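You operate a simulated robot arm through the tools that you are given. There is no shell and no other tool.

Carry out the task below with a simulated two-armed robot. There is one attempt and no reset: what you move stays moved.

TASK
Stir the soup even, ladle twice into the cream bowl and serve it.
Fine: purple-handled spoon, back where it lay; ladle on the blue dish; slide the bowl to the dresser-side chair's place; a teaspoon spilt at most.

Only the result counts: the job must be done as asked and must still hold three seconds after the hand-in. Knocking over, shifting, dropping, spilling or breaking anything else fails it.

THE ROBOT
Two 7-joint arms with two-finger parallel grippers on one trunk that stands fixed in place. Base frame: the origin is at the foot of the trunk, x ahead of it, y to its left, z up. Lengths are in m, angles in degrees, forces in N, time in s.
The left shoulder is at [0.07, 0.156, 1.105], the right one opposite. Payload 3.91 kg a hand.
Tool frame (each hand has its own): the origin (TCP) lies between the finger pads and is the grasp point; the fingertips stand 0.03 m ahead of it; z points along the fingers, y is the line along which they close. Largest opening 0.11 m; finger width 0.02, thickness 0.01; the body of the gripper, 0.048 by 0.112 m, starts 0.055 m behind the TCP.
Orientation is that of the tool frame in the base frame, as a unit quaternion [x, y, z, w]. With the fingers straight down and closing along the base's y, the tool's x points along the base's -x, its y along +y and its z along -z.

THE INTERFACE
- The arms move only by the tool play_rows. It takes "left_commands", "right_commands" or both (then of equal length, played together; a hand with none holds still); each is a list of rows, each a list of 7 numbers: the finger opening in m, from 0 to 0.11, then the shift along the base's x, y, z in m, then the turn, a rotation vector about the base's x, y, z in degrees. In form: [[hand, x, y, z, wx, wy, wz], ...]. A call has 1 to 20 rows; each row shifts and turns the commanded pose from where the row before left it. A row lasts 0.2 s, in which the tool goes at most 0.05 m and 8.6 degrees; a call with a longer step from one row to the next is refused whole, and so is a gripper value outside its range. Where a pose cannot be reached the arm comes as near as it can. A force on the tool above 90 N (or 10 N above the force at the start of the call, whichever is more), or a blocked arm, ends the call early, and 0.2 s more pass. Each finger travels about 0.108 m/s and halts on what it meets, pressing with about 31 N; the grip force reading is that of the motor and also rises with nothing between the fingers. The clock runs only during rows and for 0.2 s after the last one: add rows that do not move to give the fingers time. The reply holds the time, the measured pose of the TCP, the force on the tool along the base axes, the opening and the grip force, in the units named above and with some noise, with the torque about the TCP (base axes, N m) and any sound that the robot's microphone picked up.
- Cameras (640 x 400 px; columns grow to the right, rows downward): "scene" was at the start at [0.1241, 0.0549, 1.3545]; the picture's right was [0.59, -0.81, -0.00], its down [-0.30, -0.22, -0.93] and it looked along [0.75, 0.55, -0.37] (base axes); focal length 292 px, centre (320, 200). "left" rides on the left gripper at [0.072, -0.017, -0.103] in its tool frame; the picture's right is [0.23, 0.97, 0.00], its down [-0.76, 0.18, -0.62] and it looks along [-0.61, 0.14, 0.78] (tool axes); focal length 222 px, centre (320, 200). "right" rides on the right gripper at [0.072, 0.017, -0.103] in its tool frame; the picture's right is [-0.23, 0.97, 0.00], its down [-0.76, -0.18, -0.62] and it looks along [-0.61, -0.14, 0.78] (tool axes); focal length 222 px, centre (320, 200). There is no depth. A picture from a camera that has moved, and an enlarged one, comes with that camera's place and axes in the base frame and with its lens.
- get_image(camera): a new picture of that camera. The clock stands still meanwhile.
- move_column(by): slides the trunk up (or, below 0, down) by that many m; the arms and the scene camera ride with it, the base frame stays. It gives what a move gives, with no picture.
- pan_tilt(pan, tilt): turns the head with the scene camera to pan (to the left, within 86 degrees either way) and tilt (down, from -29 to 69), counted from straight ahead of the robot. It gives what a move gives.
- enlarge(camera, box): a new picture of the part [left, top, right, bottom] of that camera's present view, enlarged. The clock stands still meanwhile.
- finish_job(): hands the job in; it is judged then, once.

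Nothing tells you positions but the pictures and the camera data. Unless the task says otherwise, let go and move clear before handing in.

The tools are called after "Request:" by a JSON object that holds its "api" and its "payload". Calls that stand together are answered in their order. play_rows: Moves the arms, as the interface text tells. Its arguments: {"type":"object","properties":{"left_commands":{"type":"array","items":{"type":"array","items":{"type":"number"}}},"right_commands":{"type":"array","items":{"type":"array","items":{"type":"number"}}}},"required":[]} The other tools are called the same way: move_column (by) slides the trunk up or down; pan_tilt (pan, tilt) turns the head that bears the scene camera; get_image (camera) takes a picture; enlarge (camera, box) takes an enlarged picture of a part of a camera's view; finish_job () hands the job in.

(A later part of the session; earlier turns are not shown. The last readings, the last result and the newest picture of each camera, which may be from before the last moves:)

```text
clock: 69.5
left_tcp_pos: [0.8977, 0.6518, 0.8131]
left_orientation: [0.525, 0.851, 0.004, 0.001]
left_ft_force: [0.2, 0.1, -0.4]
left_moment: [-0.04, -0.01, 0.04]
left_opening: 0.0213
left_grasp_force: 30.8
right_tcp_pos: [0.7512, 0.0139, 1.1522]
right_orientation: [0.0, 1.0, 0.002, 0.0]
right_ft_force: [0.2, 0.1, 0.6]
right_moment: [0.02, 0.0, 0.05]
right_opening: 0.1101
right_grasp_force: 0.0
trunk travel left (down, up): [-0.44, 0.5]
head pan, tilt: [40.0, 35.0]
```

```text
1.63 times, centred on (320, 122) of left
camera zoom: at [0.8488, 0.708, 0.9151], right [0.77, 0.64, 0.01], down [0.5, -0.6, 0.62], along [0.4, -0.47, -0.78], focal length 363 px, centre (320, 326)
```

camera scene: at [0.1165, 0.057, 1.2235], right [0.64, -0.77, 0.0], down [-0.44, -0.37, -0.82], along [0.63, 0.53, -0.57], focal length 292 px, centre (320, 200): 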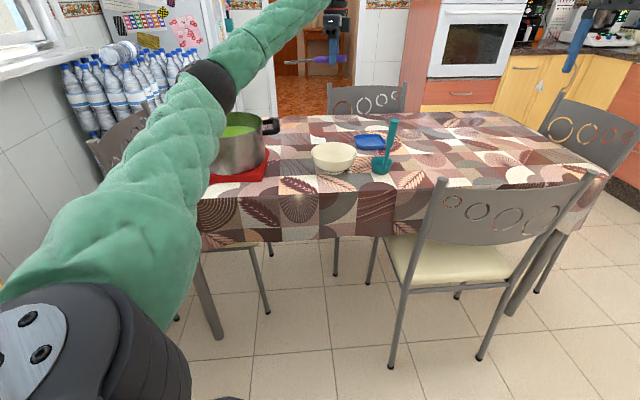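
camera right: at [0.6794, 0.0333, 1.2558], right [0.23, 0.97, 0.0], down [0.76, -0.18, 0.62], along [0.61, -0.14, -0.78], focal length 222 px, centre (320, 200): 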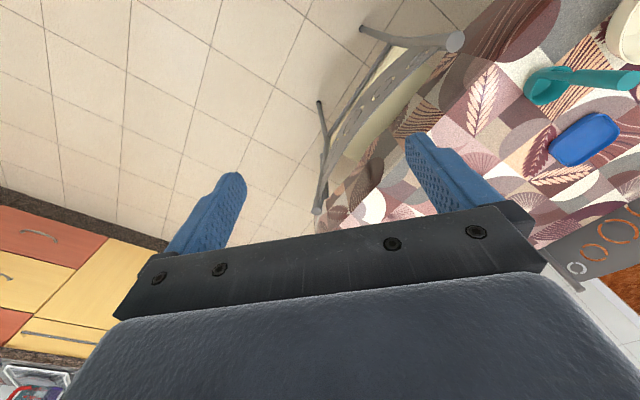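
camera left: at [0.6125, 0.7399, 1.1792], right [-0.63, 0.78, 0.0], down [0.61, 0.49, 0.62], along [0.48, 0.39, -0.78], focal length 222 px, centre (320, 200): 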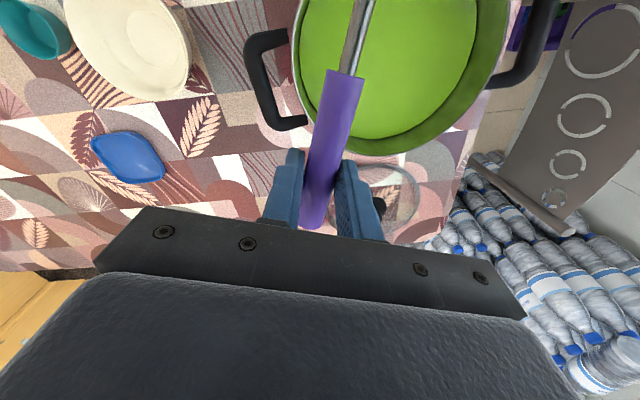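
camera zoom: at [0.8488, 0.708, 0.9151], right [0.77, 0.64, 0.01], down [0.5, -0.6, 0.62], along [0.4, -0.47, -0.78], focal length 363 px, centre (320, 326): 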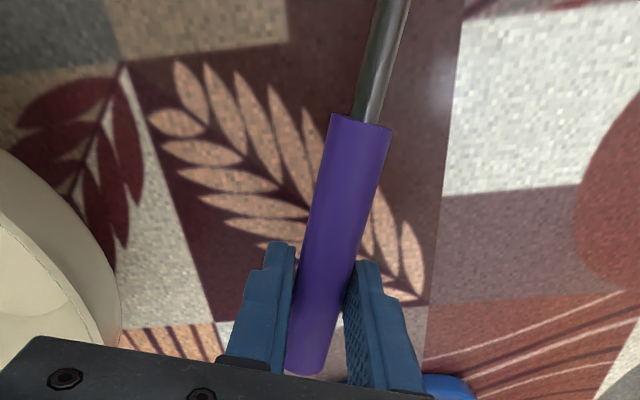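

The hand and the camera both shifted a few millimetres, so part of the arm may be touching something. I'll look at the whole scene before going on.

Request:
{"api": "get_image", "payload": {"camera": "scene"}}

Request:
{"api": "get_image", "payload": {"camera": "right"}}

```text
taken
camera scene: at [0.1145, 0.0534, 1.2242], right [0.64, -0.77, 0.0], down [-0.44, -0.37, -0.82], along [0.63, 0.53, -0.57], focal length 292 px, centre (320, 200)
```

scene: 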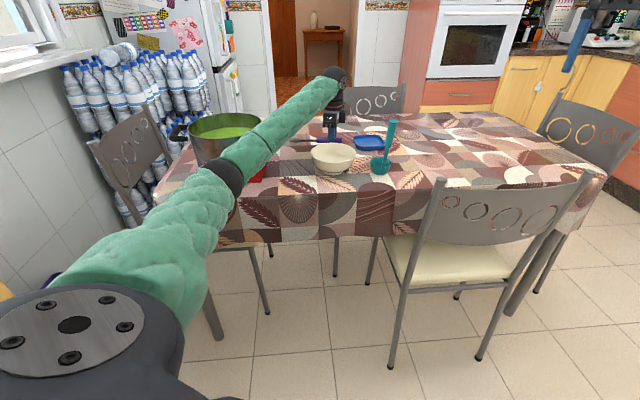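

```text
taken
camera right: at [0.6778, 0.0303, 1.2558], right [0.23, 0.97, 0.0], down [0.76, -0.18, 0.62], along [0.61, -0.14, -0.78], focal length 222 px, centre (320, 200)
```

right: 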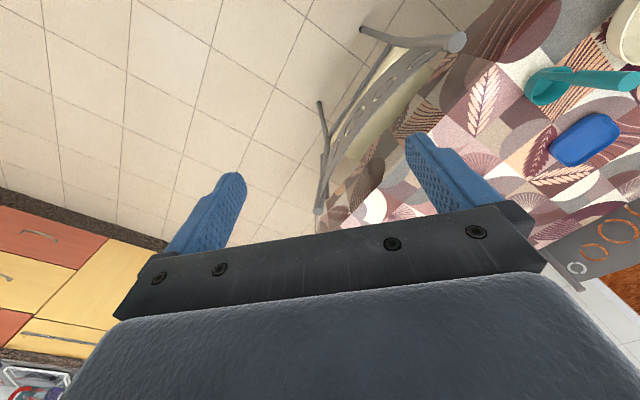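

Request:
{"api": "enlarge", "payload": {"camera": "scene", "box": [160, 90, 340, 210]}}

```text
3.33 times, centred on (250, 150) of scene
camera zoom: at [0.1145, 0.0534, 1.2242], right [0.64, -0.77, 0.0], down [-0.44, -0.37, -0.82], along [0.63, 0.53, -0.57], focal length 974 px, centre (553, 367)
```

zoom: 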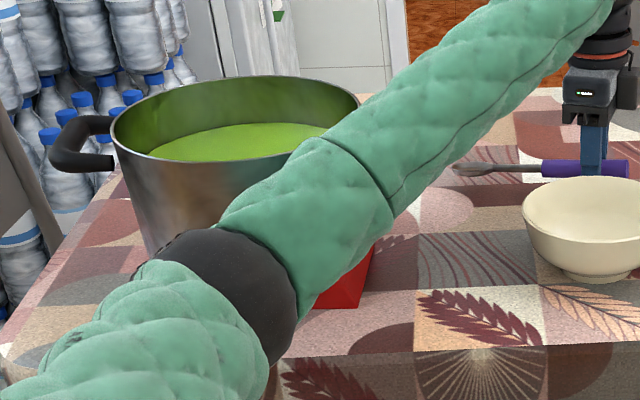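

The forearm and elbow have come low, right next to the pot. I'll retreat straight up along the same path and re-check the pot.

Request:
{"api": "play_rows", "payload": {"left_commands": [[0.005, 0, 0, 0.01, 0, 0, 0], [0.005, 0, 0, 0.02, 0, 0, 0], [0.005, 0, 0, 0.03, 0, 0, 0], [0.005, 0, 0, 0.03, 0, 0, 0], [0.005, 0, 0, 0.03, 0, 0, 0], [0.005, 0, 0, 0.03, 0, 0, 0], [0.005, 0, 0, 0.03, 0, 0, 0], [0.005, 0, 0, 0.03, 0, 0, 0], [0.005, 0, 0, 0.03, 0, 0, 0], [0.005, 0, 0, 0.03, 0, 0, 0], [0.005, 0, 0, 0, 0, 0, 0]]}}

Request:
{"api": "get_image", "payload": {"camera": "scene"}}

Request:
{"api": "enlarge", "payload": {"camera": "scene", "box": [160, 90, 340, 210]}}

```text
clock: 71.9
left_tcp_pos: [0.8973, 0.6544, 1.0764]
left_orientation: [0.525, 0.851, 0.001, 0.0]
left_ft_force: [0.5, -0.5, -1.5]
left_moment: [-0.02, -0.04, 0.02]
left_opening: 0.0218
left_grasp_force: 31.0
right_tcp_pos: [0.7532, 0.0181, 1.1498]
right_orientation: [-0.001, 1.0, -0.001, -0.001]
right_ft_force: [1.0, -0.6, -0.5]
right_moment: [-0.07, 0.01, 0.03]
right_opening: 0.1101
right_grasp_force: 0.0
trunk travel left (down, up): [-0.44, 0.5]
head pan, tilt: [40.0, 35.0]
```

```text
taken
camera scene: at [0.117, 0.0574, 1.2233], right [0.64, -0.77, 0.0], down [-0.44, -0.37, -0.82], along [0.63, 0.53, -0.57], focal length 292 px, centre (320, 200)
```

scene: 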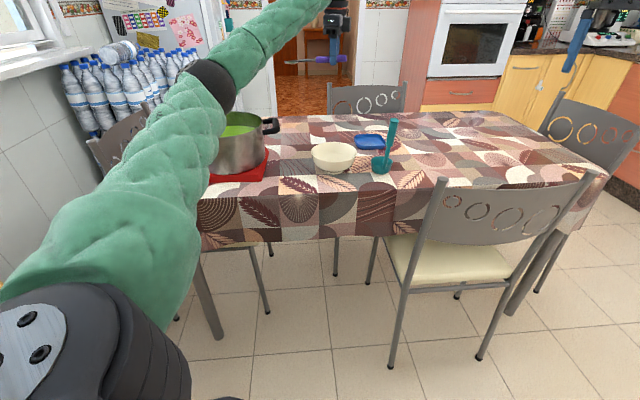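

```text
3.33 times, centred on (250, 150) of scene
camera zoom: at [0.117, 0.0574, 1.2233], right [0.64, -0.77, 0.0], down [-0.44, -0.37, -0.82], along [0.63, 0.53, -0.57], focal length 974 px, centre (553, 367)
```

zoom: 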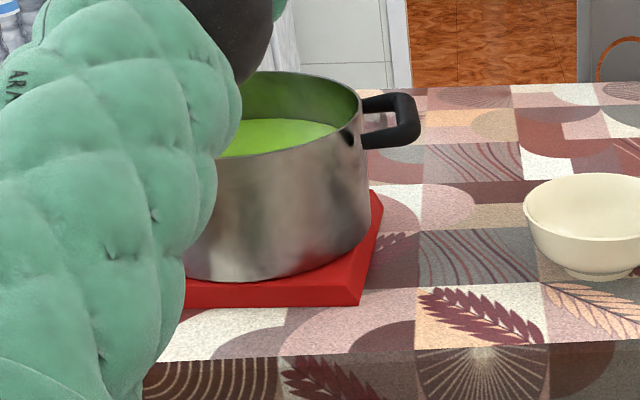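

The pot is unmoved within a millimetre or two. To keep the elbow clear I'll raise the trunk back up and look at how the arm lies before descending again.

Request:
{"api": "move_column", "payload": {"by": 0.11}}

Request:
{"api": "get_image", "payload": {"camera": "scene"}}

```text
clock: 73.3
left_tcp_pos: [0.8983, 0.6543, 1.1865]
left_orientation: [0.524, 0.851, 0.002, -0.001]
left_ft_force: [0.2, -0.3, -1.3]
left_moment: [0.02, 0.0, 0.02]
left_opening: 0.0216
left_grasp_force: 31.4
right_tcp_pos: [0.7529, 0.0179, 1.2609]
right_orientation: [-0.001, 1.0, -0.001, -0.002]
right_ft_force: [0.3, -0.7, -0.4]
right_moment: [0.01, -0.01, 0.0]
right_opening: 0.1102
right_grasp_force: 0.1
trunk travel left (down, up): [-0.55, 0.39]
head pan, tilt: [40.0, 35.0]
```

```text
taken
camera scene: at [0.117, 0.0571, 1.3333], right [0.64, -0.77, 0.0], down [-0.44, -0.37, -0.82], along [0.63, 0.53, -0.57], focal length 292 px, centre (320, 200)
```

scene: 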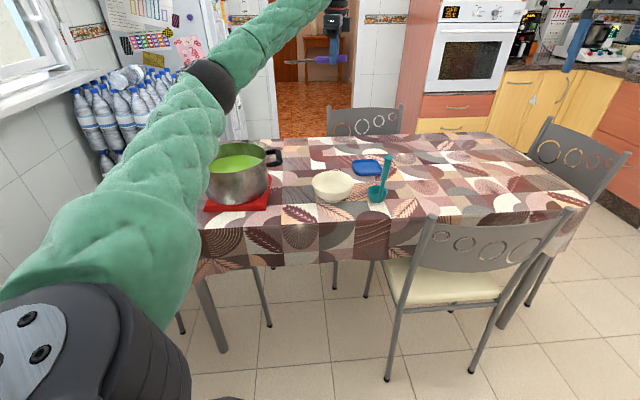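

I'll bring the hand back to the starting pose (still high, holding the spoon) to restore the original raised-elbow posture.

Request:
{"api": "play_rows", "payload": {"left_commands": [[0.005, 0, 0, 0.02, 0, 0, 7.9], [0.005, 0, 0, 0.02, 0, 0, 7.9], [0.005, 0, 0, 0.02, 0, 0, 7.9], [0.005, 0, 0, 0.02, 0, 0, 7.9], [0.005, 0, 0, 0.02, 0, 0, 7.9], [0.005, -0.01, 0, 0, 0, 0, 7.9], [0.005, -0.02, 0, 0, 0, 0, 7.9], [0.005, -0.03, 0, 0, 0, 0, 7.9], [0.005, -0.03, 0, 0, 0, 0, 0], [0.005, -0.03, 0, 0, 0, 0, 0], [0.005, -0.03, 0, 0, 0, 0, 0], [0.005, -0.03, 0, 0, 0, 0, 0], [0.005, -0.03, 0, 0, 0, 0, 0], [0.005, -0.03, 0, 0, 0, 0, 0], [0.005, -0.03, 0, 0, 0, 0, 0], [0.005, -0.03, 0, 0, 0, 0, 0], [0.005, -0.03, 0, 0, 0, 0, 0], [0.005, -0.03, 0, 0, 0, 0, 0], [0.005, 0, 0, 0, 0, 0, 0]]}}

Request:
{"api": "get_image", "payload": {"camera": "scene"}}

Request:
{"api": "pan_tilt", "payload": {"pan": 85, "tilt": 15}}

Request:
{"api": "get_image", "payload": {"camera": "scene"}}

```text
clock: 77.3
left_tcp_pos: [0.5589, 0.6493, 1.2839]
left_orientation: [0.0, 1.0, 0.001, -0.001]
left_ft_force: [-0.4, 0.5, 0.2]
left_moment: [0.02, -0.04, 0.04]
left_opening: 0.0217
left_grasp_force: 31.0
left hand out of reach, approached as far as the arm can: row 18
right_tcp_pos: [0.7511, 0.0184, 1.262]
right_orientation: [-0.002, 1.0, -0.001, 0.0]
right_ft_force: [-0.5, -0.1, 0.3]
right_moment: [-0.03, -0.01, 0.0]
right_opening: 0.1099
right_grasp_force: 0.1
trunk travel left (down, up): [-0.55, 0.39]
head pan, tilt: [40.0, 35.0]
```

```text
taken
camera scene: at [0.1161, 0.0571, 1.3335], right [0.64, -0.77, 0.0], down [-0.44, -0.37, -0.82], along [0.63, 0.53, -0.57], focal length 292 px, centre (320, 200)
```

scene: 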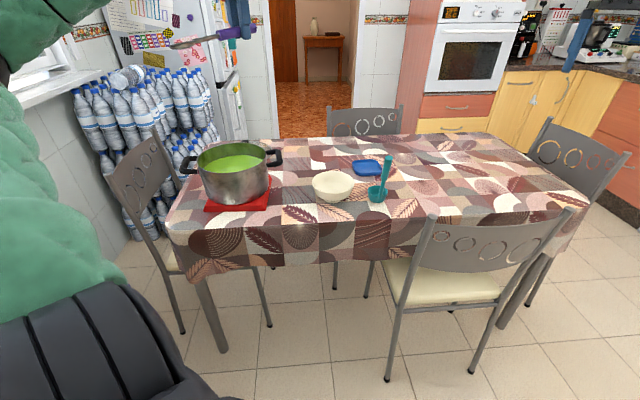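

```text
clock: 78.4
left_tcp_pos: [0.5606, 0.6503, 1.2839]
left_orientation: [0.001, 1.0, 0.001, 0.0]
left_ft_force: [0.3, -0.5, -0.6]
left_moment: [0.01, 0.0, -0.01]
left_opening: 0.0218
left_grasp_force: 31.0
right_tcp_pos: [0.7522, 0.0174, 1.2613]
right_orientation: [0.0, 1.0, -0.001, -0.001]
right_ft_force: [-0.7, -0.1, -0.2]
right_moment: [-0.02, -0.01, 0.0]
right_opening: 0.1101
right_grasp_force: 0.0
trunk travel left (down, up): [-0.55, 0.39]
head pan, tilt: [85.0, 15.0]
```

```text
taken
camera scene: at [0.0572, 0.0934, 1.3655], right [1.0, -0.09, 0.0], down [-0.02, -0.26, -0.97], along [0.08, 0.96, -0.26], focal length 292 px, centre (320, 200)
```

scene: 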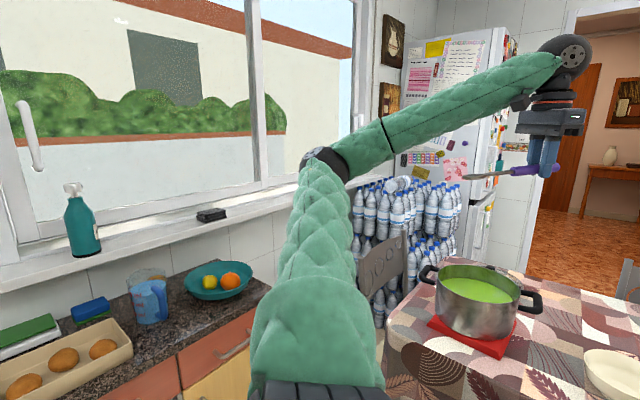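

The arm stopped near the start pose at a joint limit, elbow a bit lower than originally. I'll try gently continuing towards the start pose to see if the posture recovers.

Request:
{"api": "play_rows", "payload": {"left_commands": [[0.005, 0, 0, 0.02, 0, 0, 0], [0.005, 0, 0, 0.02, 0, 0, 0], [0.005, 0, 0, 0.02, 0, 0, 0], [0.005, 0, 0, 0.02, 0, 0, 0], [0.005, 0, 0, 0.02, 0, 0, 0], [0.005, 0, 0, 0, 0, 0, 0]]}}

Request:
{"api": "get_image", "payload": {"camera": "scene"}}

```text
clock: 79.8
left_tcp_pos: [0.5828, 0.6452, 1.3791]
left_orientation: [0.001, 1.0, 0.001, 0.0]
left_ft_force: [-0.4, -0.1, 0.0]
left_moment: [-0.02, -0.02, 0.02]
left_opening: 0.0215
left_grasp_force: 30.7
left hand out of reach, approached as far as the arm can: row 1, 2, 3, 4, 5
right_tcp_pos: [0.7512, 0.0183, 1.2606]
right_orientation: [-0.001, 1.0, -0.001, -0.001]
right_ft_force: [-0.6, -0.7, 0.1]
right_moment: [0.01, -0.01, 0.0]
right_opening: 0.1101
right_grasp_force: 0.1
trunk travel left (down, up): [-0.55, 0.39]
head pan, tilt: [85.0, 15.0]
```

```text
taken
camera scene: at [0.0572, 0.094, 1.3655], right [1.0, -0.09, 0.0], down [-0.02, -0.26, -0.97], along [0.08, 0.96, -0.26], focal length 292 px, centre (320, 200)
```

scene: 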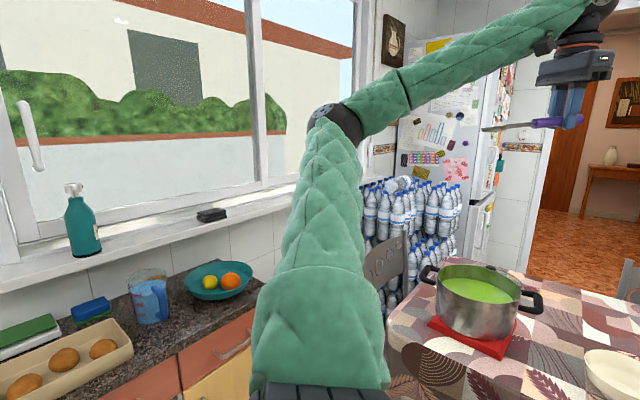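

The limit is the wrist's bend with the elbow low. A higher trunk will raise the elbow relative to the table, so I'll raise it by 0.15 m and approach the spoon's place again from above, in stages.

Request:
{"api": "move_column", "payload": {"by": 0.15}}

Request:
{"api": "play_rows", "payload": {"left_commands": [[0.005, 0.03, 0, -0.03, 0, 0, 0], [0.005, 0.03, 0, -0.03, 0, 0, 0], [0.005, 0.03, 0, -0.03, 0, 0, 0], [0.005, 0.03, 0, -0.03, 0, 0, -7.9], [0.005, 0.03, 0, -0.03, 0, 0, -7.9], [0.005, 0.03, 0, -0.03, 0, 0, -7.9], [0.005, 0.03, 0, -0.03, 0, 0, -7.9], [0.005, 0.03, 0.001, -0.03, 0, 0, -7.9], [0.005, 0.03, 0.002, -0.03, 0, 0, -7.9], [0.005, 0.03, 0.002, -0.03, 0, 0, -7.9], [0.005, 0.015, 0.002, -0.03, 0, 0, -7.9], [0.005, 0, 0.002, -0.03, 0, 0, 0], [0.005, 0, 0, 0, 0, 0, 0]]}}

Request:
{"api": "pan_tilt", "payload": {"pan": 50, "tilt": 40}}

Request:
{"api": "get_image", "payload": {"camera": "scene"}}

```text
clock: 81.6
left_tcp_pos: [0.5822, 0.6456, 1.5287]
left_orientation: [0.001, 1.0, 0.001, 0.0]
left_ft_force: [-0.1, -0.3, -0.9]
left_moment: [-0.02, -0.01, 0.0]
left_opening: 0.0216
left_grasp_force: 30.6
right_tcp_pos: [0.7519, 0.0179, 1.4111]
right_orientation: [0.0, 1.0, -0.001, 0.0]
right_ft_force: [0.3, 0.4, 0.2]
right_moment: [-0.02, 0.01, -0.01]
right_opening: 0.11
right_grasp_force: 0.1
trunk travel left (down, up): [-0.7, 0.24]
head pan, tilt: [85.0, 15.0]
```

```text
clock: 84.4
left_tcp_pos: [0.8962, 0.6525, 1.169]
left_orientation: [0.524, 0.851, 0.001, 0.001]
left_ft_force: [0.3, -0.1, -0.4]
left_moment: [-0.02, -0.01, 0.01]
left_opening: 0.0217
left_grasp_force: 31.5
right_tcp_pos: [0.7513, 0.017, 1.4113]
right_orientation: [0.001, 1.0, 0.0, -0.001]
right_ft_force: [-0.2, 0.8, -0.1]
right_moment: [0.01, 0.01, 0.0]
right_opening: 0.1101
right_grasp_force: 0.1
trunk travel left (down, up): [-0.7, 0.24]
head pan, tilt: [85.0, 15.0]
```

```text
clock: 85.4
left_tcp_pos: [0.8957, 0.6542, 1.1657]
left_orientation: [0.525, 0.851, 0.001, 0.001]
left_ft_force: [-0.7, -0.5, 0.3]
left_moment: [0.02, -0.01, 0.04]
left_opening: 0.0219
left_grasp_force: 30.9
right_tcp_pos: [0.7529, 0.0171, 1.4105]
right_orientation: [-0.001, 1.0, -0.001, -0.002]
right_ft_force: [-0.3, -0.4, 0.4]
right_moment: [0.01, 0.02, -0.02]
right_opening: 0.11
right_grasp_force: 0.0
trunk travel left (down, up): [-0.7, 0.24]
head pan, tilt: [50.0, 40.0]
```

```text
taken
camera scene: at [0.1038, 0.0655, 1.476], right [0.77, -0.64, 0.0], down [-0.41, -0.49, -0.77], along [0.49, 0.59, -0.64], focal length 292 px, centre (320, 200)
```

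scene: 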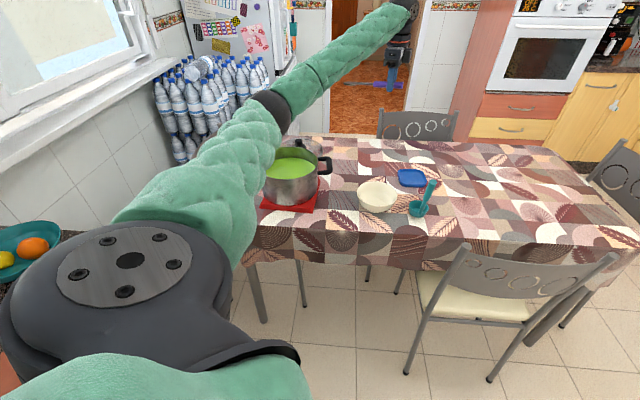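

Request:
{"api": "play_rows", "payload": {"left_commands": [[0.005, 0, 0.001, -0.03, 0, 0, 0], [0.005, 0, 0.001, -0.03, 0, 0, 0], [0.005, 0, 0.001, -0.03, 0, 0, 0], [0.005, 0, 0, -0.03, 0, 0, 0], [0.005, 0, 0, -0.03, 0, 0, 0], [0.005, 0, 0, -0.03, 0, 0, 0], [0.005, 0, 0, 0, 0, 0, 0]]}}

Request:
{"api": "get_image", "payload": {"camera": "scene"}}

```text
clock: 87.0
left_tcp_pos: [0.8953, 0.6561, 0.9876]
left_orientation: [0.525, 0.851, 0.001, 0.001]
left_ft_force: [-0.1, -0.7, -0.6]
left_moment: [-0.02, 0.04, -0.02]
left_opening: 0.0216
left_grasp_force: 31.7
right_tcp_pos: [0.7514, 0.016, 1.4103]
right_orientation: [-0.001, 1.0, -0.001, -0.001]
right_ft_force: [-0.4, -0.4, -0.1]
right_moment: [0.03, -0.02, -0.01]
right_opening: 0.1102
right_grasp_force: 0.1
trunk travel left (down, up): [-0.7, 0.24]
head pan, tilt: [50.0, 40.0]
```

```text
taken
camera scene: at [0.1035, 0.0652, 1.476], right [0.77, -0.64, 0.0], down [-0.41, -0.49, -0.77], along [0.49, 0.59, -0.64], focal length 292 px, centre (320, 200)
```

scene: 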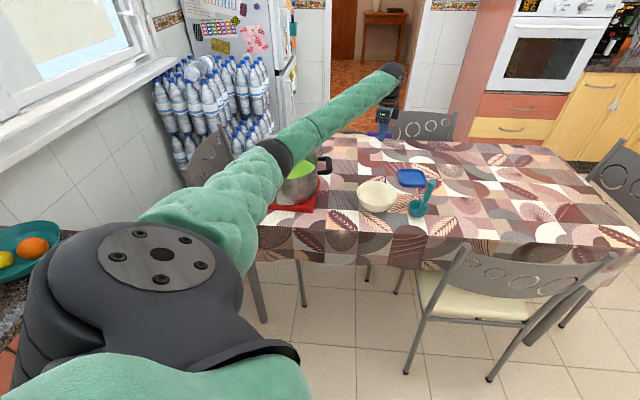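

Request:
{"api": "play_rows", "payload": {"left_commands": [[0.005, 0.0005, 0, -0.03, 0, 0, 0], [0.005, 0.0005, 0, -0.03, 0, 0, 0], [0.005, 0.0005, 0, -0.03, 0, 0, 0], [0.005, 0.0005, 0, -0.02, 0, 0, 0], [0.005, 0, 0, 0, 0, 0, 0]]}}

Request:
{"api": "get_image", "payload": {"camera": "scene"}}

Request:
{"api": "enlarge", "payload": {"camera": "scene", "box": [220, 60, 460, 240]}}

```text
clock: 88.2
left_tcp_pos: [0.899, 0.6579, 0.8797]
left_orientation: [0.525, 0.851, 0.001, 0.002]
left_ft_force: [-0.6, -0.3, -0.5]
left_moment: [-0.04, -0.01, 0.0]
left_opening: 0.0217
left_grasp_force: 31.4
right_tcp_pos: [0.7504, 0.0162, 1.4105]
right_orientation: [-0.001, 1.0, -0.001, -0.001]
right_ft_force: [0.6, -0.6, -0.8]
right_moment: [-0.01, -0.04, 0.0]
right_opening: 0.1101
right_grasp_force: 0.0
trunk travel left (down, up): [-0.7, 0.24]
head pan, tilt: [50.0, 40.0]
```

```text
taken
camera scene: at [0.1035, 0.0654, 1.476], right [0.77, -0.64, 0.0], down [-0.41, -0.49, -0.77], along [0.49, 0.59, -0.64], focal length 292 px, centre (320, 200)
```

scene: 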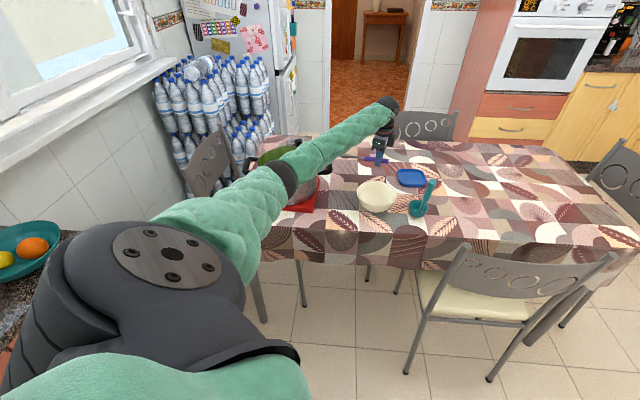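

```text
2.22 times, centred on (340, 150) of scene
camera zoom: at [0.1035, 0.0654, 1.476], right [0.77, -0.64, 0.0], down [-0.41, -0.49, -0.77], along [0.49, 0.59, -0.64], focal length 650 px, centre (276, 311)
```

zoom: 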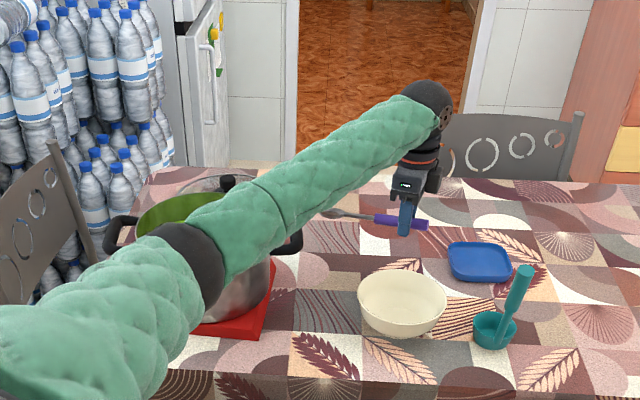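

The elbow now stays well above the pot (about z = 1.03) and the trunk isn't flexing. I'll continue down.

Request:
{"api": "play_rows", "payload": {"left_commands": [[0.005, 0, 0, -0.02, 0, 0, 0], [0.005, 0, 0, -0.02, 0, 0, 0], [0.005, 0, 0, -0.02, 0, 0, 0], [0.005, -0.001, -0.001, -0.01, 0, 0, 0], [0.005, 0, 0, 0, 0, 0, 0]]}}

Request:
{"api": "get_image", "payload": {"camera": "left"}}

Request:
{"api": "enlarge", "payload": {"camera": "scene", "box": [220, 60, 460, 240]}}

Request:
{"api": "enlarge", "payload": {"camera": "left", "box": [220, 0, 420, 245]}}

```text
clock: 89.4
left_tcp_pos: [0.8983, 0.6545, 0.8095]
left_orientation: [0.524, 0.852, 0.0, 0.001]
left_ft_force: [-0.2, 0.3, 0.1]
left_moment: [-0.01, -0.05, 0.01]
left_opening: 0.0218
left_grasp_force: 30.8
right_tcp_pos: [0.7532, 0.0175, 1.411]
right_orientation: [-0.001, 1.0, -0.001, -0.001]
right_ft_force: [-0.4, 0.8, 0.2]
right_moment: [0.03, 0.01, 0.0]
right_opening: 0.1101
right_grasp_force: 0.1
trunk travel left (down, up): [-0.7, 0.24]
head pan, tilt: [50.0, 40.0]
```

```text
taken
camera left: at [0.8496, 0.7112, 0.9115], right [0.77, 0.64, 0.0], down [0.5, -0.6, 0.62], along [0.4, -0.48, -0.78], focal length 222 px, centre (320, 200)
```

left: 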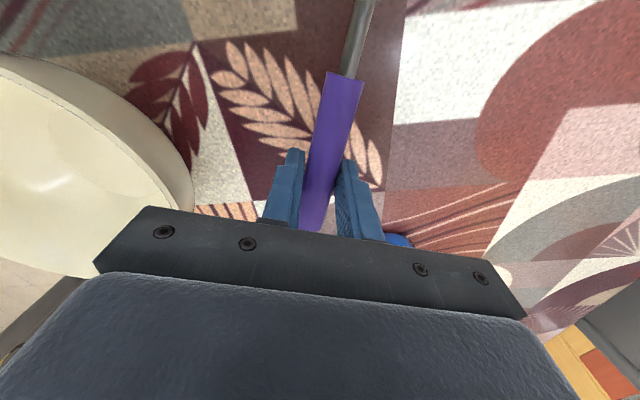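

```text
2.22 times, centred on (340, 150) of scene
camera zoom: at [0.1038, 0.0654, 1.4759], right [0.77, -0.64, 0.0], down [-0.41, -0.49, -0.77], along [0.49, 0.59, -0.64], focal length 650 px, centre (276, 311)
```

zoom: 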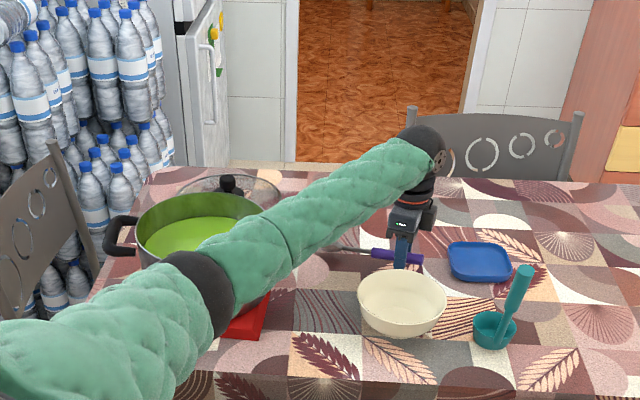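

```text
1.63 times, centred on (320, 122) of left
camera zoom: at [0.8496, 0.7112, 0.9115], right [0.77, 0.64, 0.0], down [0.5, -0.6, 0.62], along [0.4, -0.48, -0.78], focal length 363 px, centre (320, 326)
```

zoom: 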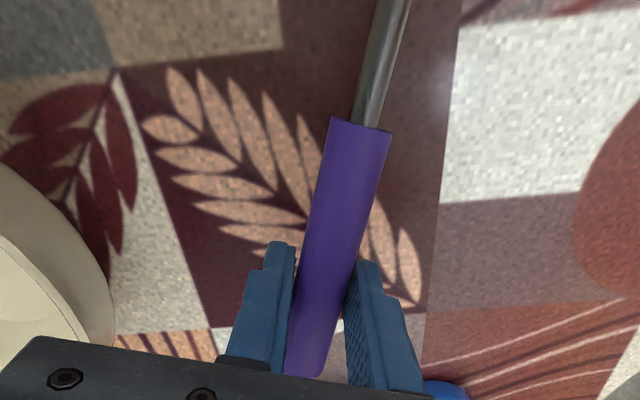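

Request:
{"api": "play_rows", "payload": {"left_commands": [[0.005, 0, 0, -0.004, 0, 0, 0], [0.005, 0, 0, -0.004, 0, 0, 0], [0.005, 0, 0, -0.004, 0, 0, 0], [0.005, 0, 0, -0.003, 0, 0, 0], [0.005, 0, 0, -0.003, 0, 0, 0], [0.005, 0, 0, 0, 0, 0, 0]]}}

Request:
{"api": "enlarge", "payload": {"camera": "scene", "box": [320, 130, 440, 190]}}

Request:
{"api": "enlarge", "payload": {"camera": "left", "box": [220, 0, 420, 245]}}

```text
clock: 90.8
left_tcp_pos: [0.8987, 0.6539, 0.7901]
left_orientation: [0.525, 0.851, 0.001, 0.0]
left_ft_force: [1.2, -1.1, 3.5]
left_moment: [0.56, 0.21, -0.04]
left_opening: 0.0219
left_grasp_force: 30.6
right_tcp_pos: [0.753, 0.0174, 1.4117]
right_orientation: [-0.001, 1.0, -0.001, -0.001]
right_ft_force: [0.3, -0.5, -0.2]
right_moment: [0.02, 0.02, 0.01]
right_opening: 0.1101
right_grasp_force: 0.0
trunk travel left (down, up): [-0.7, 0.24]
head pan, tilt: [50.0, 40.0]
```

```text
5.33 times, centred on (380, 160) of scene
camera zoom: at [0.1035, 0.0651, 1.476], right [0.77, -0.64, 0.0], down [-0.41, -0.49, -0.77], along [0.49, 0.59, -0.64], focal length 1559 px, centre (0, 413)
```

zoom: 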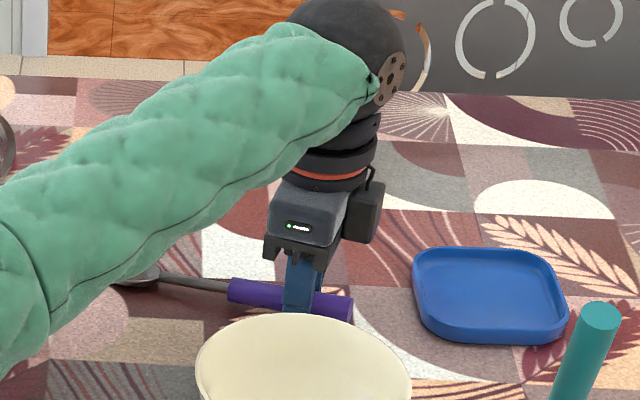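

```text
1.63 times, centred on (320, 122) of left
camera zoom: at [0.8502, 0.7112, 0.8935], right [0.77, 0.64, 0.0], down [0.5, -0.6, 0.62], along [0.4, -0.48, -0.78], focal length 363 px, centre (320, 326)
```

zoom: 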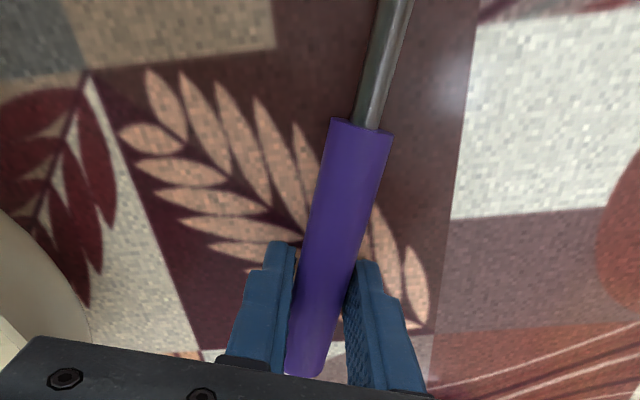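

The spoon's bowl rests on the table and the fingertips are just above the cloth. I'll open the fingers slowly to lay the handle down.

Request:
{"api": "play_rows", "payload": {"left_commands": [[0.022, 0, 0, 0, 0, 0, 0], [0.024, 0, 0, 0, 0, 0, 0], [0.026, 0, 0, 0, 0, 0, 0], [0.03, 0, 0, 0, 0, 0, 0], [0.04, 0, 0, 0, 0, 0, 0], [0.05, 0, 0, 0, 0, 0, 0], [0.05, 0, 0, 0, 0, 0, 0]]}}

Request:
{"api": "enlarge", "payload": {"camera": "left", "box": [220, 0, 420, 245]}}

```text
clock: 92.4
left_tcp_pos: [0.8985, 0.655, 0.7919]
left_orientation: [0.525, 0.851, 0.001, 0.001]
left_ft_force: [0.0, 0.6, -0.6]
left_moment: [-0.02, -0.03, -0.01]
left_opening: 0.05
left_grasp_force: 0.0
right_tcp_pos: [0.7526, 0.0162, 1.4104]
right_orientation: [0.0, 1.0, -0.001, -0.001]
right_ft_force: [-1.5, -0.2, 0.0]
right_moment: [0.02, 0.02, 0.0]
right_opening: 0.1101
right_grasp_force: 0.1
trunk travel left (down, up): [-0.7, 0.24]
head pan, tilt: [50.0, 40.0]
```

```text
1.63 times, centred on (320, 122) of left
camera zoom: at [0.8505, 0.7113, 0.8933], right [0.77, 0.64, 0.0], down [0.5, -0.6, 0.62], along [0.4, -0.48, -0.78], focal length 363 px, centre (320, 326)
```

zoom: 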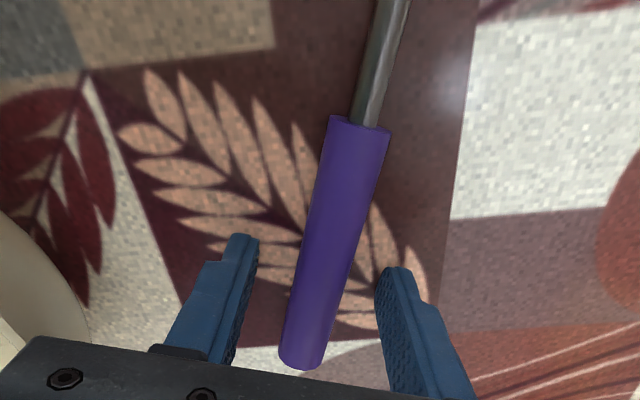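

Released. I'll rise straight up to the height of my earlier reference picture to compare the spoon's position.

Request:
{"api": "play_rows", "payload": {"left_commands": [[0.05, 0, 0, 0.01, 0, 0, 0], [0.05, 0, 0, 0.02, 0, 0, 0], [0.05, 0, 0, 0.03, 0, 0, 0], [0.05, 0, 0, 0.04, 0, 0, 0], [0.05, 0, 0, 0.04, 0, 0, 0], [0.05, 0, 0, 0.04, 0, 0, 0], [0.05, 0, 0, 0.04, 0, 0, 0], [0.05, 0, 0, 0.04, 0, 0, 0], [0.05, -0.001, 0.002, 0.037, 0, 0, 0], [0.05, 0, 0, 0, 0, 0, 0]]}}

Request:
{"api": "enlarge", "payload": {"camera": "left", "box": [240, 0, 420, 112]}}

Request:
{"api": "get_image", "payload": {"camera": "left"}}

Request:
{"api": "get_image", "payload": {"camera": "scene"}}

```text
clock: 94.6
left_tcp_pos: [0.8972, 0.6561, 1.0863]
left_orientation: [0.525, 0.851, 0.001, 0.0]
left_ft_force: [0.8, -0.6, -0.4]
left_moment: [0.01, 0.03, 0.0]
left_opening: 0.0504
left_grasp_force: 0.0
right_tcp_pos: [0.7539, 0.0175, 1.4108]
right_orientation: [-0.001, 1.0, -0.001, -0.001]
right_ft_force: [0.0, -0.2, -0.2]
right_moment: [0.01, 0.0, -0.03]
right_opening: 0.11
right_grasp_force: 0.2
trunk travel left (down, up): [-0.7, 0.24]
head pan, tilt: [50.0, 40.0]
```

```text
3.56 times, centred on (330, 56) of left
camera zoom: at [0.8488, 0.713, 1.1896], right [0.77, 0.64, 0.0], down [0.5, -0.6, 0.62], along [0.4, -0.48, -0.78], focal length 790 px, centre (284, 712)
```

zoom: 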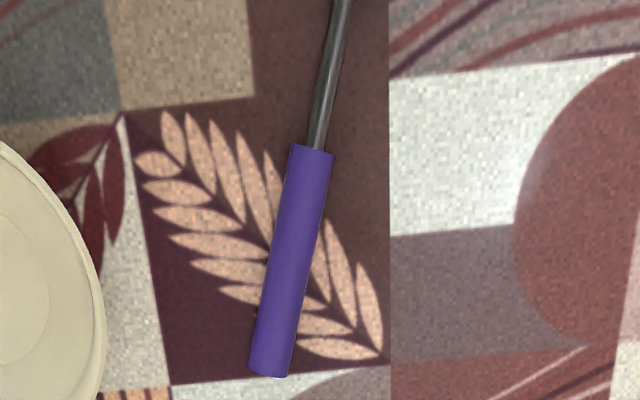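

```text
taken
camera left: at [0.8488, 0.713, 1.1896], right [0.77, 0.64, 0.0], down [0.5, -0.6, 0.62], along [0.4, -0.48, -0.78], focal length 222 px, centre (320, 200)
```

left: 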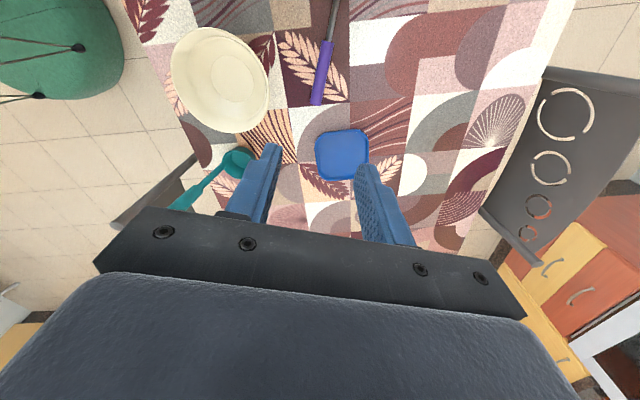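

```text
taken
camera scene: at [0.1044, 0.0658, 1.4758], right [0.77, -0.64, 0.0], down [-0.41, -0.49, -0.77], along [0.49, 0.59, -0.64], focal length 292 px, centre (320, 200)
```

scene: 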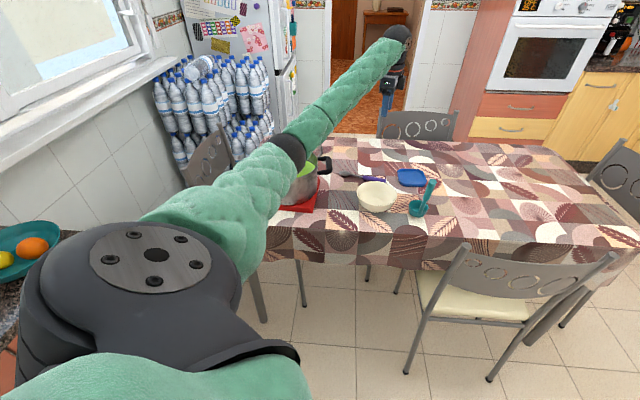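

The spoon lies back in its place (within about 5 mm, same direction). Next is the ladle: I'll go up, turn the hand to point away from the robot, and test the tilted posture in free air first.

Request:
{"api": "play_rows", "payload": {"left_commands": [[0.05, -0.009, -0.014, 0.012, 0, 0, 8.0], [0.05, -0.009, -0.014, 0.012, 0, 0, 8.0], [0.05, -0.009, -0.014, 0.012, 0, 0, 8.0], [0.05, -0.009, -0.014, 0.012, 0, 0, 8.0], [0.05, -0.009, -0.014, 0.012, 0, 0, 8.0], [0.05, -0.009, -0.014, 0.012, 0, 0, 8.0], [0.05, -0.009, -0.014, 0.012, 0, 0, 8.0], [0.05, -0.009, -0.014, 0.012, 0, 0, 8.0], [0.05, -0.009, -0.014, 0.012, 0, 0, 8.0], [0.05, -0.009, -0.014, 0.012, 0, 0, 8.0], [0.05, -0.009, -0.014, 0.012, 0, 0, 8.0], [0.05, 0, 0, 0, 0, 0, 0]]}}

Request:
{"api": "get_image", "payload": {"camera": "scene"}}

Request:
{"api": "get_image", "payload": {"camera": "left"}}

```text
clock: 97.2
left_tcp_pos: [0.7987, 0.5031, 1.2201]
left_orientation: [-0.215, 0.977, 0.002, 0.0]
left_ft_force: [0.2, -0.1, -0.2]
left_moment: [0.02, 0.01, -0.01]
left_opening: 0.0502
left_grasp_force: 0.0
right_tcp_pos: [0.7525, 0.0181, 1.4101]
right_orientation: [-0.001, 1.0, -0.001, -0.001]
right_ft_force: [0.7, -0.1, -0.4]
right_moment: [0.01, 0.03, 0.01]
right_opening: 0.11
right_grasp_force: 0.0
trunk travel left (down, up): [-0.7, 0.24]
head pan, tilt: [50.0, 40.0]
```

```text
taken
camera scene: at [0.1043, 0.0658, 1.4759], right [0.77, -0.64, 0.0], down [-0.41, -0.49, -0.77], along [0.49, 0.59, -0.64], focal length 292 px, centre (320, 200)
```

scene: 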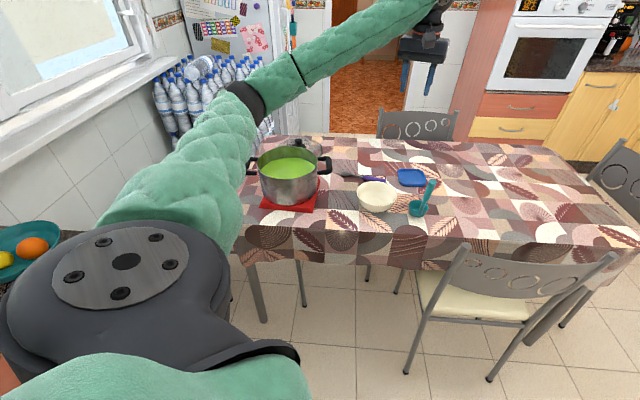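

```text
taken
camera left: at [0.7399, 0.4559, 1.3227], right [-0.61, 0.79, 0.0], down [0.62, 0.48, 0.62], along [0.49, 0.39, -0.78], focal length 222 px, centre (320, 200)
```

left: 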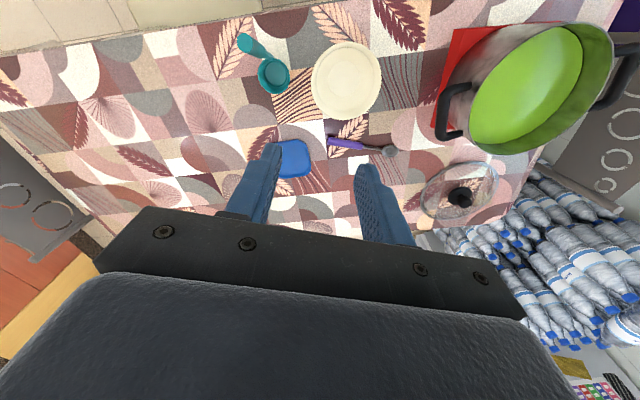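

This overhead view is useful; I'll enlarge it to refine the positions of the ladle, bowl, dish and pot.

Request:
{"api": "enlarge", "payload": {"camera": "left", "box": [200, 10, 420, 150]}}

Request:
{"api": "enlarge", "payload": {"camera": "left", "box": [410, 0, 640, 150]}}

```text
2.86 times, centred on (310, 80) of left
camera zoom: at [0.7399, 0.4559, 1.3227], right [-0.61, 0.79, 0.0], down [0.62, 0.48, 0.62], along [0.49, 0.39, -0.78], focal length 635 px, centre (349, 543)
```

zoom: 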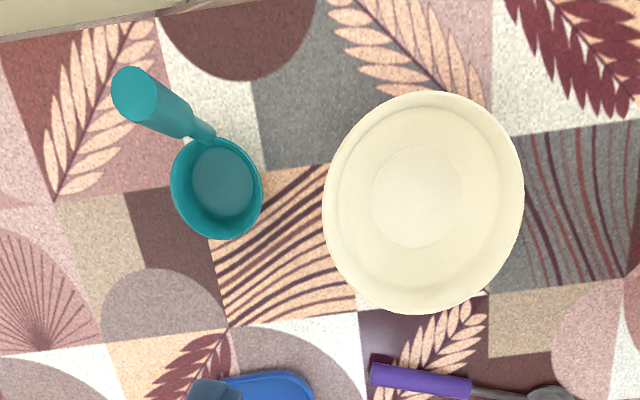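

```text
2.67 times, centred on (525, 75) of left
camera zoom: at [0.7399, 0.4559, 1.3227], right [-0.61, 0.79, 0.0], down [0.62, 0.48, 0.62], along [0.49, 0.39, -0.78], focal length 592 px, centre (-227, 533)
```

zoom: 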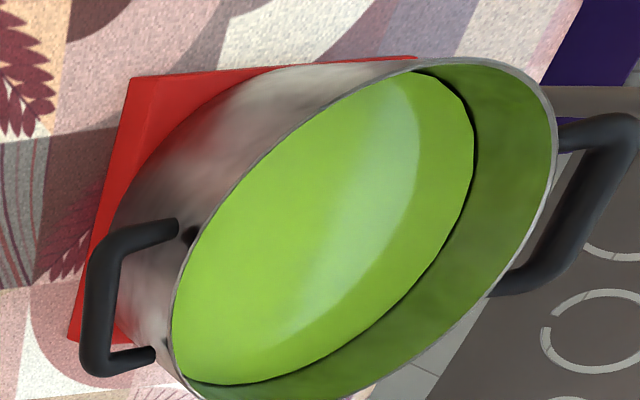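

Positions confirm: ladle cup at (0.868, 0.434), handle top (0.819, 0.389, 0.954), bowl centre (0.779, 0.556). Now I'll pitch the empty hand in free air in two stages, watching the posture.

Request:
{"api": "play_rows", "payload": {"left_commands": [[0.05, 0, 0, 0, 3.41, -7.37, 0], [0.05, 0, 0, 0, 3.41, -7.37, 0], [0.05, 0, 0, 0, 3.41, -7.37, 0], [0.05, 0, 0, 0, 3.41, -7.37, 0], [0.05, 0, 0, 0, 0, 0, 0]]}}

Request:
{"api": "get_image", "payload": {"camera": "scene"}}

```text
clock: 98.4
left_tcp_pos: [0.7985, 0.5039, 1.2187]
left_orientation: [-0.206, 0.938, 0.062, 0.273]
left_ft_force: [-0.5, -0.6, -0.6]
left_moment: [0.01, 0.04, -0.04]
left_opening: 0.05
left_grasp_force: 0.0
right_tcp_pos: [0.7532, 0.017, 1.41]
right_orientation: [0.0, 1.0, -0.001, -0.002]
right_ft_force: [-0.1, 0.4, -0.8]
right_moment: [0.0, 0.04, -0.02]
right_opening: 0.11
right_grasp_force: 0.1
trunk travel left (down, up): [-0.7, 0.24]
head pan, tilt: [50.0, 40.0]
```

```text
taken
camera scene: at [0.1043, 0.0652, 1.4759], right [0.77, -0.64, 0.0], down [-0.41, -0.49, -0.77], along [0.49, 0.59, -0.64], focal length 292 px, centre (320, 200)
```

scene: 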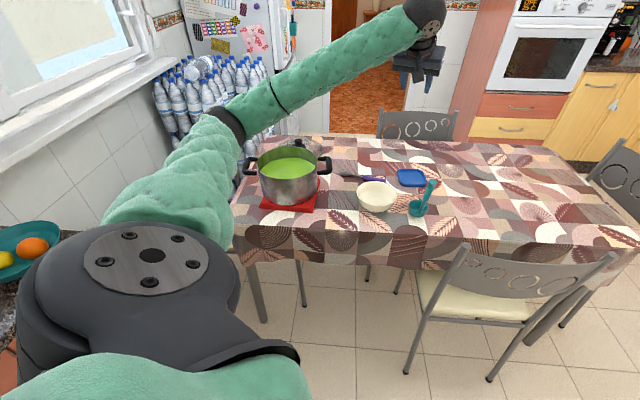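

Request:
{"api": "play_rows", "payload": {"left_commands": [[0.05, 0, 0, 0, 3.41, -7.37, 0], [0.05, 0, 0, 0, 3.41, -7.37, 0], [0.05, 0, 0, 0, 3.41, -7.37, 0], [0.05, 0, 0, 0, 3.41, -7.37, 0], [0.05, 0, 0, 0, 0, 0, 0]]}}

Request:
{"api": "get_image", "payload": {"camera": "scene"}}

```text
clock: 99.6
left_tcp_pos: [0.7985, 0.5043, 1.2192]
left_orientation: [-0.181, 0.823, 0.118, 0.525]
left_ft_force: [-0.5, 0.8, 0.2]
left_moment: [-0.01, 0.02, -0.01]
left_opening: 0.0503
left_grasp_force: 0.0
right_tcp_pos: [0.7518, 0.017, 1.4114]
right_orientation: [-0.001, 1.0, -0.001, -0.001]
right_ft_force: [-0.4, 0.2, 0.2]
right_moment: [0.01, -0.02, -0.04]
right_opening: 0.1099
right_grasp_force: 0.1
trunk travel left (down, up): [-0.7, 0.24]
head pan, tilt: [50.0, 40.0]
```

```text
taken
camera scene: at [0.1039, 0.0652, 1.476], right [0.77, -0.64, 0.0], down [-0.41, -0.49, -0.77], along [0.49, 0.59, -0.64], focal length 292 px, centre (320, 200)
```

scene: 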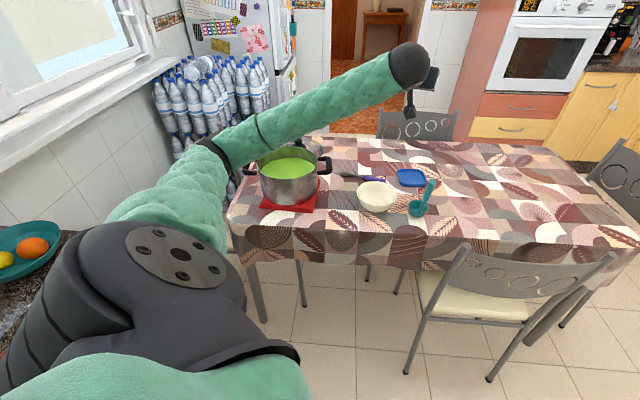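

The tilted posture (65°) works here with the elbow out to the left. I'll dry-run the pouring motion with the empty hand, well above the bowl, to make sure that the arm can follow it.

Request:
{"api": "play_rows", "payload": {"left_commands": [[0.05, -0.032, 0.006, -0.025, 0, 0, 0], [0.05, -0.032, 0.006, -0.025, 0, 0, 0], [0.05, 0, 0, 0, 0, 0, 0], [0.05, 0.0074, -0.0159, 0.0008, 7.56, 3.5, 0], [0.05, 0.0073, -0.0159, -0.0018, 7.56, 3.5, 0], [0.05, 0.0071, -0.0154, -0.0043, 7.56, 3.5, 0], [0.05, 0.0068, -0.0147, -0.0067, 7.56, 3.5, 0], [0.05, 0.0063, -0.0137, -0.009, 7.56, 3.5, 0], [0.05, 0.0057, -0.0123, -0.0111, 7.56, 3.5, 0], [0.05, 0.005, -0.0108, -0.0129, 7.56, 3.5, 0], [0.05, 0.0041, -0.0089, -0.0145, 7.56, 3.5, 0], [0.05, 0.0032, -0.0069, -0.0158, 7.56, 3.5, 0], [0.05, 0.0022, -0.0048, -0.0167, 7.56, 3.5, 0], [0.05, 0.0012, -0.0025, -0.0173, 7.56, 3.5, 0], [0.05, 0.0001, -0.0002, -0.0175, 7.56, 3.5, 0], [0.05, 0, 0, 0, 0, 0, 0]]}}

Request:
{"api": "get_image", "payload": {"camera": "scene"}}

```text
clock: 103.0
left_tcp_pos: [0.79, 0.3921, 1.0439]
left_orientation: [0.287, 0.617, 0.706, 0.197]
left_ft_force: [-0.5, 1.0, -0.8]
left_moment: [0.02, -0.05, -0.02]
left_opening: 0.0501
left_grasp_force: 0.1
right_tcp_pos: [0.7522, 0.0163, 1.4121]
right_orientation: [-0.002, 1.0, -0.001, -0.001]
right_ft_force: [-0.8, 0.0, -0.5]
right_moment: [-0.04, -0.02, -0.03]
right_opening: 0.1098
right_grasp_force: 0.1
trunk travel left (down, up): [-0.7, 0.24]
head pan, tilt: [50.0, 40.0]
```

```text
taken
camera scene: at [0.1037, 0.0651, 1.476], right [0.77, -0.64, 0.0], down [-0.41, -0.49, -0.77], along [0.49, 0.59, -0.64], focal length 292 px, centre (320, 200)
```

scene: 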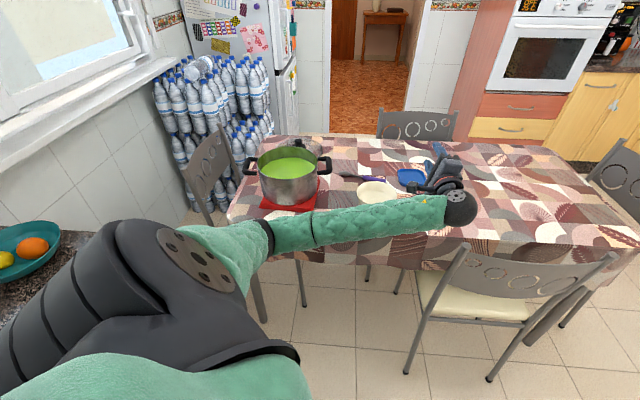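

The pouring roll tracks exactly. I'll reverse it and then dry-run the move to the pot's scooping pose.

Request:
{"api": "play_rows", "payload": {"left_commands": [[0.05, -0.0001, 0.0002, 0.0175, -7.56, -3.5, 0], [0.05, -0.0012, 0.0025, 0.0173, -7.56, -3.5, 0], [0.05, -0.0022, 0.0048, 0.0167, -7.56, -3.5, 0], [0.05, -0.0032, 0.0069, 0.0158, -7.56, -3.5, 0], [0.05, -0.0041, 0.0089, 0.0145, -7.56, -3.5, 0], [0.05, -0.005, 0.0108, 0.0129, -7.56, -3.5, 0], [0.05, -0.0057, 0.0123, 0.0111, -7.56, -3.5, 0], [0.05, -0.0063, 0.0137, 0.009, -7.56, -3.5, 0], [0.05, -0.0068, 0.0147, 0.0067, -7.56, -3.5, 0], [0.05, -0.0071, 0.0154, 0.0043, -7.56, -3.5, 0], [0.05, -0.0073, 0.0159, 0.0018, -7.56, -3.5, 0], [0.05, -0.0074, 0.0159, -0.0008, -7.56, -3.5, 0], [0.05, 0, 0, 0, 0, 0, 0]]}}

Request:
{"api": "get_image", "payload": {"camera": "scene"}}

```text
clock: 105.8
left_tcp_pos: [0.7351, 0.5178, 1.1685]
left_orientation: [-0.181, 0.824, 0.116, 0.524]
left_ft_force: [0.4, -0.2, -0.3]
left_moment: [-0.05, 0.0, 0.03]
left_opening: 0.0502
left_grasp_force: 0.0
right_tcp_pos: [0.7528, 0.0173, 1.4109]
right_orientation: [-0.001, 1.0, -0.001, -0.001]
right_ft_force: [-0.1, -0.4, -1.0]
right_moment: [0.0, 0.03, -0.01]
right_opening: 0.1099
right_grasp_force: 0.0
trunk travel left (down, up): [-0.7, 0.24]
head pan, tilt: [50.0, 40.0]
```

```text
taken
camera scene: at [0.1039, 0.065, 1.4759], right [0.77, -0.64, 0.0], down [-0.41, -0.49, -0.77], along [0.49, 0.59, -0.64], focal length 292 px, centre (320, 200)
```

scene: 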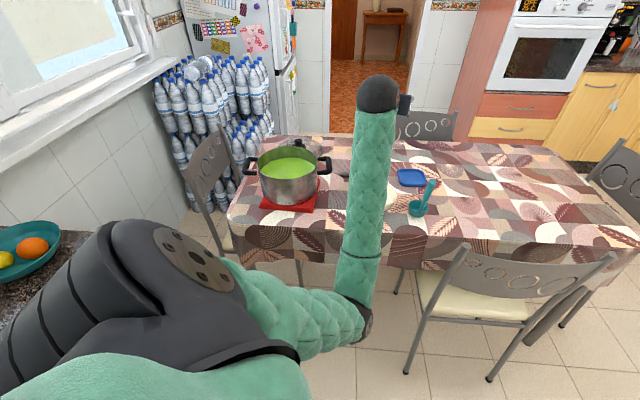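

The motion returned exactly, though the elbow settled into a lower position on the robot's side (free space). From here I'll dry-run the trip to the pot at height.

Request:
{"api": "play_rows", "payload": {"left_commands": [[0.05, -0.02, 0.0257, 0, 0, 0, 0], [0.05, -0.02, 0.0257, 0, 0, 0, 0], [0.05, -0.02, 0.0257, 0, 0, 0, 0], [0.05, -0.02, 0.0257, 0, 0, 0, 0], [0.05, -0.02, 0.0257, 0, 0, 0, 0], [0.05, -0.02, 0.0257, 0, 0, 0, 0], [0.05, -0.02, 0.0257, 0, 0, 0, 0], [0.05, -0.02, 0.0257, 0, 0, 0, 0], [0.05, -0.02, 0.0257, 0, 0, 0, 0], [0.05, -0.02, 0.0257, 0, 0, 0, 0], [0.05, 0, 0, 0, 0, 0, 0]]}}

Request:
{"api": "get_image", "payload": {"camera": "scene"}}

```text
clock: 108.2
left_tcp_pos: [0.5357, 0.7721, 1.1707]
left_orientation: [-0.181, 0.824, 0.117, 0.524]
left_ft_force: [0.6, -0.5, -0.4]
left_moment: [-0.01, 0.0, 0.02]
left_opening: 0.0502
left_grasp_force: 0.1
right_tcp_pos: [0.7538, 0.0174, 1.4098]
right_orientation: [0.0, 1.0, -0.001, -0.003]
right_ft_force: [-0.3, -0.5, 0.1]
right_moment: [0.0, 0.05, -0.06]
right_opening: 0.11
right_grasp_force: 0.1
trunk travel left (down, up): [-0.7, 0.24]
head pan, tilt: [50.0, 40.0]
```

```text
taken
camera scene: at [0.1044, 0.0648, 1.4759], right [0.77, -0.64, 0.0], down [-0.41, -0.49, -0.77], along [0.49, 0.59, -0.64], focal length 292 px, centre (320, 200)
```

scene: 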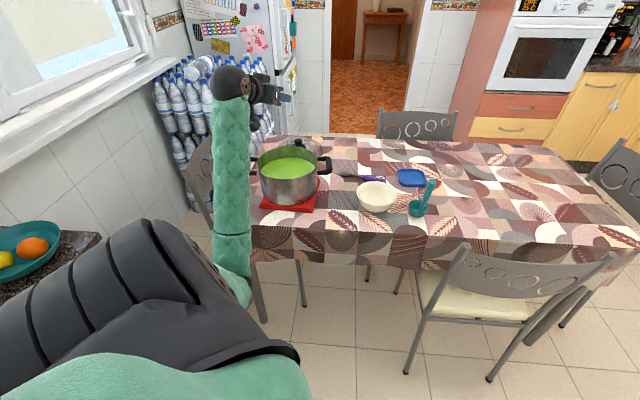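

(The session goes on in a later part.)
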